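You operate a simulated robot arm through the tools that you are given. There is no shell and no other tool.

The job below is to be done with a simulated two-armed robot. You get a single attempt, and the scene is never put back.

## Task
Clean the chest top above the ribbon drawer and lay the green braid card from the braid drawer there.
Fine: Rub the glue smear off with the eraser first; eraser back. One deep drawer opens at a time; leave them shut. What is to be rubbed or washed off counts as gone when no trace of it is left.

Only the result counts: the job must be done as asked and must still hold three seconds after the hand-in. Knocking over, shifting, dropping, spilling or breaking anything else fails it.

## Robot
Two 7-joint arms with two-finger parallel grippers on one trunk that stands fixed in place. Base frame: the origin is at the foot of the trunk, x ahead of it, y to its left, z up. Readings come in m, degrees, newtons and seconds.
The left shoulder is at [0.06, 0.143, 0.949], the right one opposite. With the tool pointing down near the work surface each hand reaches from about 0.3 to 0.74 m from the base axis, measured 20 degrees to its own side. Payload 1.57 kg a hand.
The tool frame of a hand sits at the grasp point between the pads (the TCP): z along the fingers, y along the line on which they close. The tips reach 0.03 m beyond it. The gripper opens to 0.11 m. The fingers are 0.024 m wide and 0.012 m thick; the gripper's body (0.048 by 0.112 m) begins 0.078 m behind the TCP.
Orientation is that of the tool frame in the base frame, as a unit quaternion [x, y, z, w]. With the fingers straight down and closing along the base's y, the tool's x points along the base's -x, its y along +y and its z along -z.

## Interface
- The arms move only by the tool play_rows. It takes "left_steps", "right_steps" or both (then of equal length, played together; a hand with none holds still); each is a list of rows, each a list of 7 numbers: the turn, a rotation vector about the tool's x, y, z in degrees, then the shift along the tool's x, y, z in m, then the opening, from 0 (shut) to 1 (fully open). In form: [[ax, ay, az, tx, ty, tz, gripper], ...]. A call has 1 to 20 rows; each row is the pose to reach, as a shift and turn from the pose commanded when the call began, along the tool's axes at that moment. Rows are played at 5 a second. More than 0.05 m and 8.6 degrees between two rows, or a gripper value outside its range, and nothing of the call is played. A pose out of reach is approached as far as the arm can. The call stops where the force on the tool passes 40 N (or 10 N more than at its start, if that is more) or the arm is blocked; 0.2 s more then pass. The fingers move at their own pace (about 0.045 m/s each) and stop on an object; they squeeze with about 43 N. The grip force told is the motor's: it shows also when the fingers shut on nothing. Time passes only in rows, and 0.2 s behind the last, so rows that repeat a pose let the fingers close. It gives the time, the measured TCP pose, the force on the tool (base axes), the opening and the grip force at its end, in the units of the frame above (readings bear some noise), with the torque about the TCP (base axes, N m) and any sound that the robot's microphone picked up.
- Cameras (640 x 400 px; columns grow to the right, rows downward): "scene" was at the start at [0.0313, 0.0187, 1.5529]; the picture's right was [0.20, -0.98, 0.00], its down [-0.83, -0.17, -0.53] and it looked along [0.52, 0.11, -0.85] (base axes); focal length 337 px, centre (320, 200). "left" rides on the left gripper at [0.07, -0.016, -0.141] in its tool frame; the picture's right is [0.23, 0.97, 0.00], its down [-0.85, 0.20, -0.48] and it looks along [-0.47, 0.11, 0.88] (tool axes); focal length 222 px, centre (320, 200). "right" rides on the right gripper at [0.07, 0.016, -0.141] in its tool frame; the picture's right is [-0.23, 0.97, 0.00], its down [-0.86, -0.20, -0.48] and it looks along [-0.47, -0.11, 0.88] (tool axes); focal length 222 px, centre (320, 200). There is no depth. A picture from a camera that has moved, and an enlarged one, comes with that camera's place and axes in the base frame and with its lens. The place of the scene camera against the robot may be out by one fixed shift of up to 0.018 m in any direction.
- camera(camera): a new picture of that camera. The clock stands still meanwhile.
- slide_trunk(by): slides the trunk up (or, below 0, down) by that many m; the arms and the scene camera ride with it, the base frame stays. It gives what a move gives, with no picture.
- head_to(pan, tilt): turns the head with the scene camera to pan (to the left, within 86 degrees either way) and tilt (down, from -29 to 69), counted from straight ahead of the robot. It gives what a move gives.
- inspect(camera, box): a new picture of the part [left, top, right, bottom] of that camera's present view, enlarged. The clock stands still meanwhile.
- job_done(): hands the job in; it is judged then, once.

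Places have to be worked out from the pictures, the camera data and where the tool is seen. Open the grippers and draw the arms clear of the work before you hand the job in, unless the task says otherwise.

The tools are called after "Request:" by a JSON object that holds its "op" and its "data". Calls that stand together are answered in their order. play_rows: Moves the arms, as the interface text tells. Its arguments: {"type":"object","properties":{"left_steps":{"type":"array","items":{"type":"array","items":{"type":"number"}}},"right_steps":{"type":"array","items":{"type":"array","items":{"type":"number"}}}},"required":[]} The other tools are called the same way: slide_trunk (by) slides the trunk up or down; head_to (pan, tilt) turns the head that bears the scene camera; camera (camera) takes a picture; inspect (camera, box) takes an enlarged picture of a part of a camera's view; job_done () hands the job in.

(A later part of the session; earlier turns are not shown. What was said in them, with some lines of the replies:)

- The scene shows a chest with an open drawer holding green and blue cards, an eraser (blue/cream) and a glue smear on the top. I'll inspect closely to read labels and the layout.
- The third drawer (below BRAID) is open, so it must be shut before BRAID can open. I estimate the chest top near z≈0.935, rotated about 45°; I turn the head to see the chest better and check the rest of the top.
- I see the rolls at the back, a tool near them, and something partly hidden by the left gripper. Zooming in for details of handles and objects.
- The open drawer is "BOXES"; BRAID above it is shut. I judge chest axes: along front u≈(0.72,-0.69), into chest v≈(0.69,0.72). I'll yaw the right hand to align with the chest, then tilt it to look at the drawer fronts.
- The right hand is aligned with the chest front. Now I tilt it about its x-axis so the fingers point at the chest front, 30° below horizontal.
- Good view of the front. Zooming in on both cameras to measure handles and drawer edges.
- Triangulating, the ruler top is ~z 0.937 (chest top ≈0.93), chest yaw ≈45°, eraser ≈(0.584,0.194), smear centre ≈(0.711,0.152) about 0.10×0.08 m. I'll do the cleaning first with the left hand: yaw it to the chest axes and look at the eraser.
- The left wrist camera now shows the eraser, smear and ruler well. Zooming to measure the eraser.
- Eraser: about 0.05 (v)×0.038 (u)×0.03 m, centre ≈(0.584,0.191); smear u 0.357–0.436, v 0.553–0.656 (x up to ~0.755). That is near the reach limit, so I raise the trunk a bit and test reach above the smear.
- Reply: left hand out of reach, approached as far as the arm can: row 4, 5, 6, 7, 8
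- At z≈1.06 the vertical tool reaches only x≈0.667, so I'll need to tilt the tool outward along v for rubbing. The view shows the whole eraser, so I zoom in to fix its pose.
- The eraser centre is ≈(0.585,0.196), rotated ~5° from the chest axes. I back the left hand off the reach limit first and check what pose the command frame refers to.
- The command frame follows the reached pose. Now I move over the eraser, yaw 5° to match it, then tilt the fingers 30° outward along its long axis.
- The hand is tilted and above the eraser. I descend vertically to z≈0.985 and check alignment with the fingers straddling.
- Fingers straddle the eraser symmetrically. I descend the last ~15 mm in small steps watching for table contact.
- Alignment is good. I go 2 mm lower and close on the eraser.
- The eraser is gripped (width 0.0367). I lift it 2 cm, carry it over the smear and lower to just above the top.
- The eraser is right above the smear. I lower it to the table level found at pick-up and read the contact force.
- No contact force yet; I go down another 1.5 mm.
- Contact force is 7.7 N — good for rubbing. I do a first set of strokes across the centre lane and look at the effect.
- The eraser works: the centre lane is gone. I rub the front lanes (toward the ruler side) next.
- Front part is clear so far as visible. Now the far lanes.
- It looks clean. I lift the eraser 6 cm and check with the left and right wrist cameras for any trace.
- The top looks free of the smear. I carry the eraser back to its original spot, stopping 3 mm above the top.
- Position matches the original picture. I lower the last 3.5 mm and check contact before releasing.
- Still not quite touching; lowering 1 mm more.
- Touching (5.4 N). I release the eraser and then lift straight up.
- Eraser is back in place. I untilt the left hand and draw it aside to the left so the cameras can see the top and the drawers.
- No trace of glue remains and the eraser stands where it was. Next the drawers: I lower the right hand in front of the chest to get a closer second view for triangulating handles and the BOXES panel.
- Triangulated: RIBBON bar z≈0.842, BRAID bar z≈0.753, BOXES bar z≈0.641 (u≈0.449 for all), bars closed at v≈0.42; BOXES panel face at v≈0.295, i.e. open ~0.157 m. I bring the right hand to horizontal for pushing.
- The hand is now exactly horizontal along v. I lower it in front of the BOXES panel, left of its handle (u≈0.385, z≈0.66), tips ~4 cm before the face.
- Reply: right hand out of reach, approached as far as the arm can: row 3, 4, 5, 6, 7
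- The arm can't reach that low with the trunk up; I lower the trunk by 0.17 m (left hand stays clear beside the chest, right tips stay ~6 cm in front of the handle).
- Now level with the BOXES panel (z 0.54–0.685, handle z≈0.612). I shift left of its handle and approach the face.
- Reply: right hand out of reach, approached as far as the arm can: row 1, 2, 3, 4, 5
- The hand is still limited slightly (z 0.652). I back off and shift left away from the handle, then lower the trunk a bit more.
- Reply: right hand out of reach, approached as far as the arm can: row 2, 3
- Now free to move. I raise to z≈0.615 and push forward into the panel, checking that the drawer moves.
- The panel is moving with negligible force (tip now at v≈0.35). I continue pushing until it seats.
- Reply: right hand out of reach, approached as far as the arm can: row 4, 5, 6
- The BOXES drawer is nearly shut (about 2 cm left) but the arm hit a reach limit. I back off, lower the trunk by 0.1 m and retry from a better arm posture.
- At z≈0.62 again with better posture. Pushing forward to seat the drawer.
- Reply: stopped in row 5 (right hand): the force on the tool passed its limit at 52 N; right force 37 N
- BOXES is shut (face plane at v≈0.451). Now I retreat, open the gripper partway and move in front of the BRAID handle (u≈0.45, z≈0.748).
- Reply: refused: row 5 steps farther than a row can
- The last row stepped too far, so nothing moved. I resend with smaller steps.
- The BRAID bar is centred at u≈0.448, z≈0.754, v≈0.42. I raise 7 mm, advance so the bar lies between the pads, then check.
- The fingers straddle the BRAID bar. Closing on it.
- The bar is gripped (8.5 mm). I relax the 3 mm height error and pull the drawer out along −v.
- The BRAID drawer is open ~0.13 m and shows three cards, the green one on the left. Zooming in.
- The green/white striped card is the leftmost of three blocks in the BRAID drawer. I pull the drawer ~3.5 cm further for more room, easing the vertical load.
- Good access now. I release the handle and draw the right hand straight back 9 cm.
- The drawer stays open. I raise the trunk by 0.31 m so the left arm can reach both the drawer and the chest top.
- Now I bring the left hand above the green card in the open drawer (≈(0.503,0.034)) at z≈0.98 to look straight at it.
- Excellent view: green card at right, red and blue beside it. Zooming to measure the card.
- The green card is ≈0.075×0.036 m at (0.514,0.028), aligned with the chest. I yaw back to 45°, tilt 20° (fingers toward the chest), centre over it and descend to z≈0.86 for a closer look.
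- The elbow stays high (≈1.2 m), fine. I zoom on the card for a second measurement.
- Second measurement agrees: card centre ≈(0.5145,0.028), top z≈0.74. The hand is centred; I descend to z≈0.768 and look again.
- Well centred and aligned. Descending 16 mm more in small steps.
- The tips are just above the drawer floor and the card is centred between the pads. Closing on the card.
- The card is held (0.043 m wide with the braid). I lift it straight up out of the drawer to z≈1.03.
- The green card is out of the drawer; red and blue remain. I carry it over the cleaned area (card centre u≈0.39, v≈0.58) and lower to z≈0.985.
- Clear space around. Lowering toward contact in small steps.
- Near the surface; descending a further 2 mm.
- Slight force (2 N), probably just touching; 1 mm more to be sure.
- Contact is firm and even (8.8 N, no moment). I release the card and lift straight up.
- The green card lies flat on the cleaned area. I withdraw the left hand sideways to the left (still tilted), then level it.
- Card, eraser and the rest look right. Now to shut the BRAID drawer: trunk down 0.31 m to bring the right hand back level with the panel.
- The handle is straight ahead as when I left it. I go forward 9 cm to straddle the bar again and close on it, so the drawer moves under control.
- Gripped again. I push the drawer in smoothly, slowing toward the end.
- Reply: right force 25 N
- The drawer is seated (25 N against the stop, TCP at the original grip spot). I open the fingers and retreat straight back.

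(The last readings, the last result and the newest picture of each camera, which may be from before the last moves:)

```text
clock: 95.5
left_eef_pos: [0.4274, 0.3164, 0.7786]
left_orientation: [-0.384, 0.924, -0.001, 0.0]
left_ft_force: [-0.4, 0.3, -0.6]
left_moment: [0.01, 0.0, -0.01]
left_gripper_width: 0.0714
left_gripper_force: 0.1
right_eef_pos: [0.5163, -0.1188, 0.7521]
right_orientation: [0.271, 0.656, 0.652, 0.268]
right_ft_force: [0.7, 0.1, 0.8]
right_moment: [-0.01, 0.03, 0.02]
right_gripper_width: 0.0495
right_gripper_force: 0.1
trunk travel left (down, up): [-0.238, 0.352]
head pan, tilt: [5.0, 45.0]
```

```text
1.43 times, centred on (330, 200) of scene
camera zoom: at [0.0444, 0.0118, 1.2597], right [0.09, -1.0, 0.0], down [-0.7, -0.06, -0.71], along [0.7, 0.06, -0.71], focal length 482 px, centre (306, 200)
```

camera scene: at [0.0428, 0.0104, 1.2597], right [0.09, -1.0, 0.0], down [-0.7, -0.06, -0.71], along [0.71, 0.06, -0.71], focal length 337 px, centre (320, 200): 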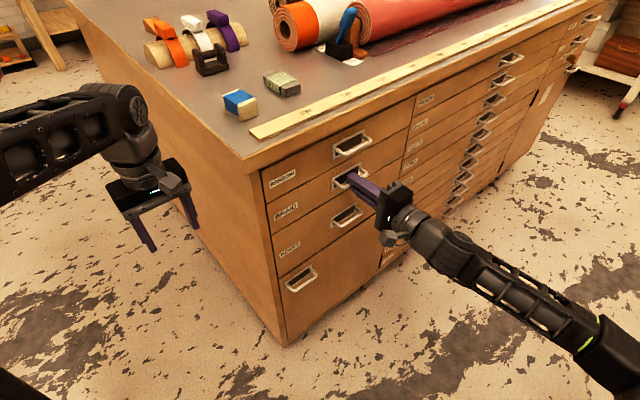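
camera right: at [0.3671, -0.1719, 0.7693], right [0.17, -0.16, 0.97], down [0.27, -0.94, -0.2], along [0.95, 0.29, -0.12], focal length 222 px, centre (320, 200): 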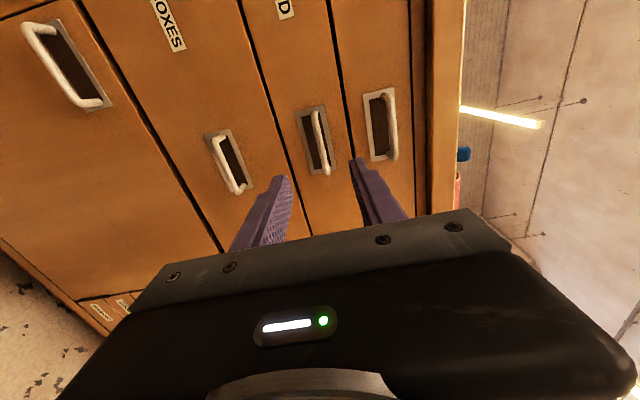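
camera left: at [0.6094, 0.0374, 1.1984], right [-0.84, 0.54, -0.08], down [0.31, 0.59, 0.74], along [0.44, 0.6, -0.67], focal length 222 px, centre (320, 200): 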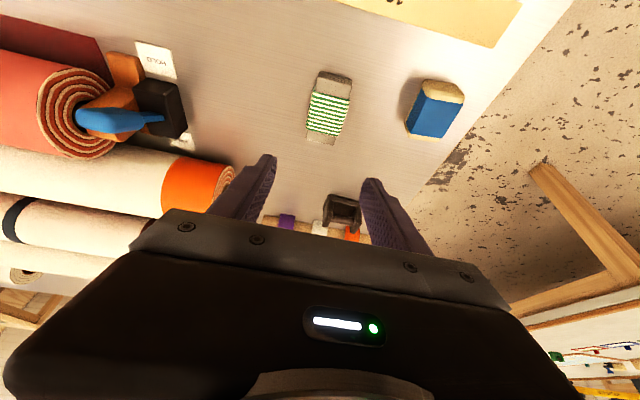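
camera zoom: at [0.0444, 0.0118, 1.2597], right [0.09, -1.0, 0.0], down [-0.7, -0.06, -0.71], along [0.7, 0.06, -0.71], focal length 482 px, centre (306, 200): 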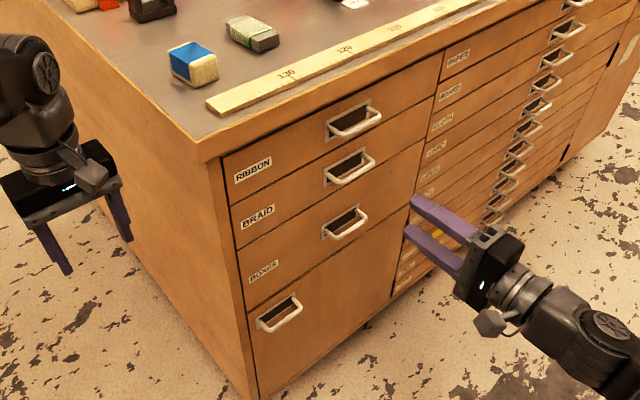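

All drawers look flush. I zoom in for a check of the gaps, then back the right hand off further.

Request:
{"op": "inspect", "data": {"camera": "right", "box": [80, 0, 460, 240]}}

Request:
{"op": "play_rows", "data": {"right_steps": [[0, 0, 0, 0, 0, -0.03, 0.6], [0, 0, 0, 0, 0, -0.06, 0.8], [0, 0, 0, 0, 0, -0.09, 1], [0, 0, 0, 0, 0, -0.09, 1]]}}

Request:
{"op": "slide_trunk", "data": {"by": 0.31}}

Request:
{"op": "camera", "data": {"camera": "scene"}}

Request:
{"op": "camera", "data": {"camera": "right"}}

Request:
{"op": "camera", "data": {"camera": "left"}}

```text
1.67 times, centred on (270, 120) of right
camera zoom: at [0.3671, -0.1719, 0.7693], right [0.17, -0.16, 0.97], down [0.27, -0.94, -0.2], along [0.95, 0.29, -0.12], focal length 370 px, centre (403, 333)
```

zoom: 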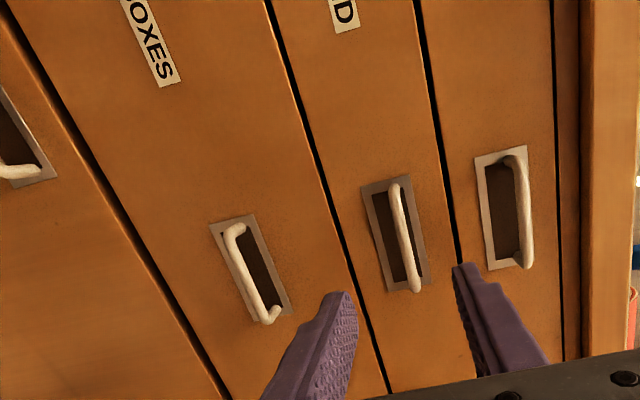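

```text
clock: 96.5
left_eef_pos: [0.4279, 0.3169, 0.7784]
left_orientation: [-0.382, 0.924, 0.0, -0.001]
left_ft_force: [-0.2, 0.0, -0.3]
left_moment: [0.0, 0.0, 0.04]
left_gripper_width: 0.0715
left_gripper_force: 0.1
right_eef_pos: [0.452, -0.1834, 0.7531]
right_orientation: [0.271, 0.656, 0.652, 0.268]
right_ft_force: [0.2, -0.9, 0.0]
right_moment: [0.02, -0.02, 0.0]
right_gripper_width: 0.11
right_gripper_force: 0.0
trunk travel left (down, up): [-0.238, 0.352]
head pan, tilt: [5.0, 45.0]
```

```text
clock: 99.5
left_eef_pos: [0.4278, 0.3181, 1.0882]
left_orientation: [-0.383, 0.924, -0.001, 0.0]
left_ft_force: [0.0, 0.2, -0.3]
left_moment: [-0.02, -0.05, -0.03]
left_gripper_width: 0.0715
left_gripper_force: 0.0
right_eef_pos: [0.4526, -0.1838, 1.0621]
right_orientation: [0.271, 0.656, 0.651, 0.27]
right_ft_force: [0.9, -0.1, 0.0]
right_moment: [-0.02, -0.01, 0.02]
right_gripper_width: 0.11
right_gripper_force: 0.0
trunk travel left (down, up): [-0.548, 0.042]
head pan, tilt: [5.0, 45.0]
```

```text
taken
camera scene: at [0.0446, 0.0118, 1.5697], right [0.09, -1.0, 0.0], down [-0.7, -0.06, -0.71], along [0.7, 0.06, -0.71], focal length 337 px, centre (320, 200)
```

scene: 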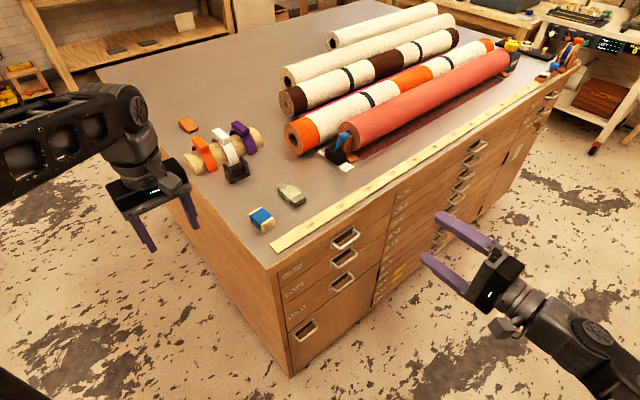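

```text
taken
camera right: at [0.3034, -0.2359, 1.0797], right [0.17, -0.16, 0.97], down [0.27, -0.94, -0.2], along [0.95, 0.29, -0.12], focal length 222 px, centre (320, 200)
```

right: 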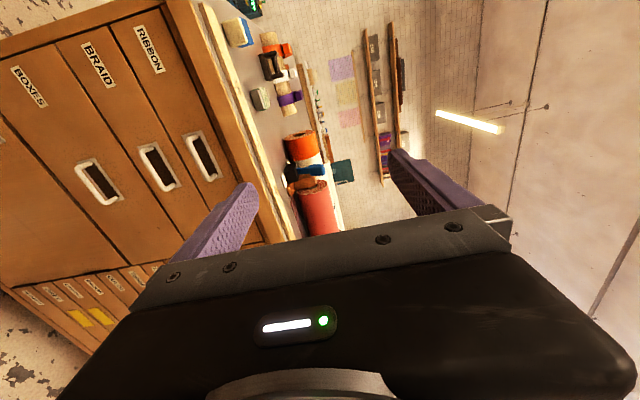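

```text
taken
camera left: at [0.3909, 0.2566, 1.2312], right [-0.85, 0.53, 0.0], down [0.46, 0.75, 0.48], along [0.25, 0.41, -0.88], focal length 222 px, centre (320, 200)
```

left: 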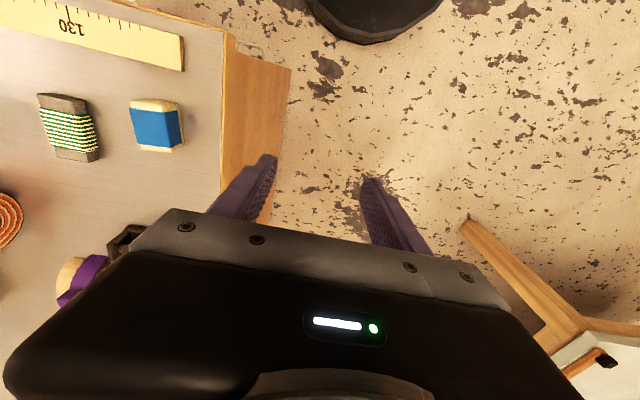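

Everything looks in order. Final close-up check of the top for any trace of glue and of card/eraser poses.

Request:
{"op": "inspect", "data": {"camera": "scene", "box": [230, 140, 370, 250]}}

Request:
{"op": "inspect", "data": {"camera": "left", "box": [0, 40, 220, 220]}}

Request:
{"op": "inspect", "data": {"camera": "right", "box": [190, 0, 350, 140]}}

```text
3.64 times, centred on (300, 195) of scene
camera zoom: at [0.0446, 0.0118, 1.5697], right [0.09, -1.0, 0.0], down [-0.7, -0.06, -0.71], along [0.7, 0.06, -0.71], focal length 1226 px, centre (393, 218)
```

zoom: 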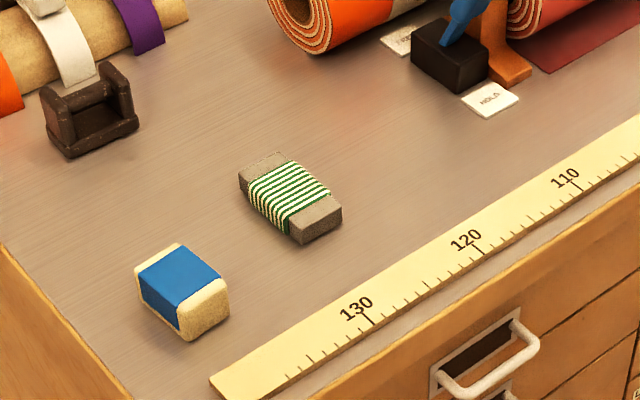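

```text
2.22 times, centred on (110, 130) of left
camera zoom: at [0.3909, 0.2566, 1.2312], right [-0.85, 0.53, 0.0], down [0.46, 0.75, 0.48], along [0.25, 0.41, -0.88], focal length 494 px, centre (787, 356)
```

zoom: 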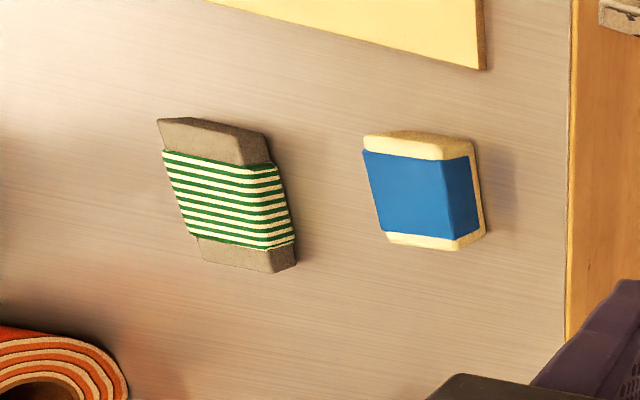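

```text
2.86 times, centred on (270, 70) of right
camera zoom: at [0.3034, -0.2359, 1.0797], right [0.17, -0.16, 0.97], down [0.27, -0.94, -0.2], along [0.95, 0.29, -0.12], focal length 635 px, centre (463, 571)
```

zoom: 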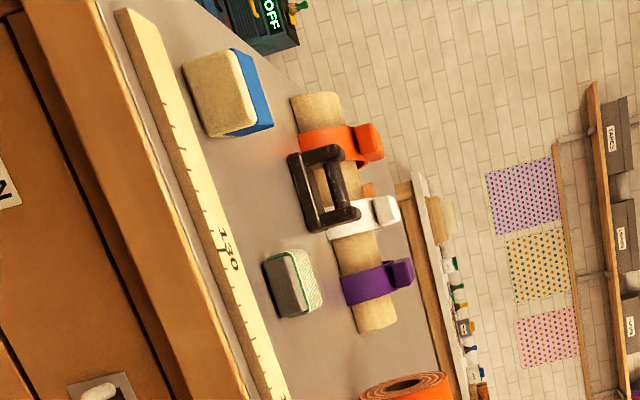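

No trace of glue remains, the eraser is at its original pixel position, the card lies flat, and all drawers are shut. I open the left gripper fully and raise both hands a little clear before handing in.

Request:
{"op": "play_rows", "data": {"left_steps": [[0, 0, 0, 0.01, 0.01, -0.02, 0.8], [0, 0, 0, 0.02, 0.02, -0.04, 1], [0, 0, 0, 0.02, 0.02, -0.04, 1], [0, 0, 0, 0.02, 0.02, -0.04, 1]], "right_steps": [[0, 0, 0, 0, 0, -0.015, 1], [0, 0, 0, 0, 0, -0.03, 1], [0, 0, 0, 0, 0, -0.03, 1], [0, 0, 0, 0, 0, -0.03, 1]]}}

Request:
{"op": "camera", "data": {"camera": "scene"}}

```text
clock: 100.5
left_eef_pos: [0.4009, 0.3179, 1.1283]
left_orientation: [-0.383, 0.924, 0.0, 0.001]
left_ft_force: [-0.2, -0.2, 0.4]
left_moment: [0.01, -0.01, 0.0]
left_gripper_width: 0.1099
left_gripper_force: 0.0
right_eef_pos: [0.4317, -0.2055, 1.0639]
right_orientation: [0.271, 0.656, 0.651, 0.269]
right_ft_force: [0.2, -0.5, 0.5]
right_moment: [0.01, 0.06, -0.01]
right_gripper_width: 0.1098
right_gripper_force: 0.0
trunk travel left (down, up): [-0.548, 0.042]
head pan, tilt: [5.0, 45.0]
```

```text
taken
camera scene: at [0.0443, 0.0117, 1.5697], right [0.09, -1.0, 0.0], down [-0.7, -0.06, -0.71], along [0.7, 0.06, -0.71], focal length 337 px, centre (320, 200)
```

scene: 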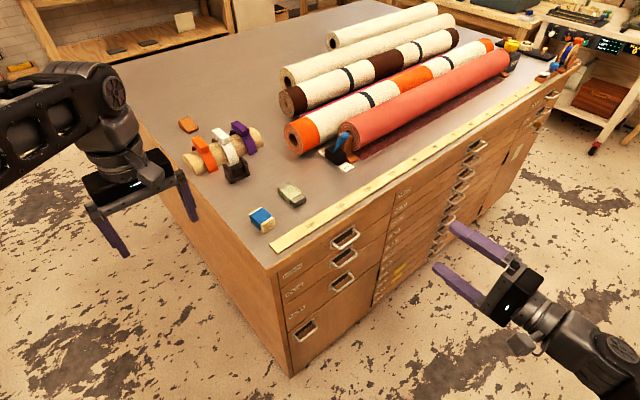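

The final picture shows the smear gone, the eraser back, the green braid card on the cleaned spot, all drawers shut, and both arms clear with open grippers. Handing in.

Request:
{"op": "job_done", "data": {}}

```text
The job is handed in.
```

I finished the job and handed it in; the verdict hasn't come back.

- **Glue smear:** I rubbed it off with the eraser. Close-ups from three cameras showed no trace, though the card now covers part of the rubbed area, which looked clean before I laid it.
- **Eraser:** It is back where it stood, matching its original position in the scene picture.
- **Green braid card:** It lies flat on the cleaned spot above the ribbon drawer. The red and blue cards are still in the braid drawer.
- **Drawers:** The boxes drawer was open at the start, so I shut it before opening the braid drawer. I shut the braid drawer again after taking the card, and all the drawers look flush.
- **Arms:** Both are clear of the chest with open grippers. I saw nothing else moved or knocked.
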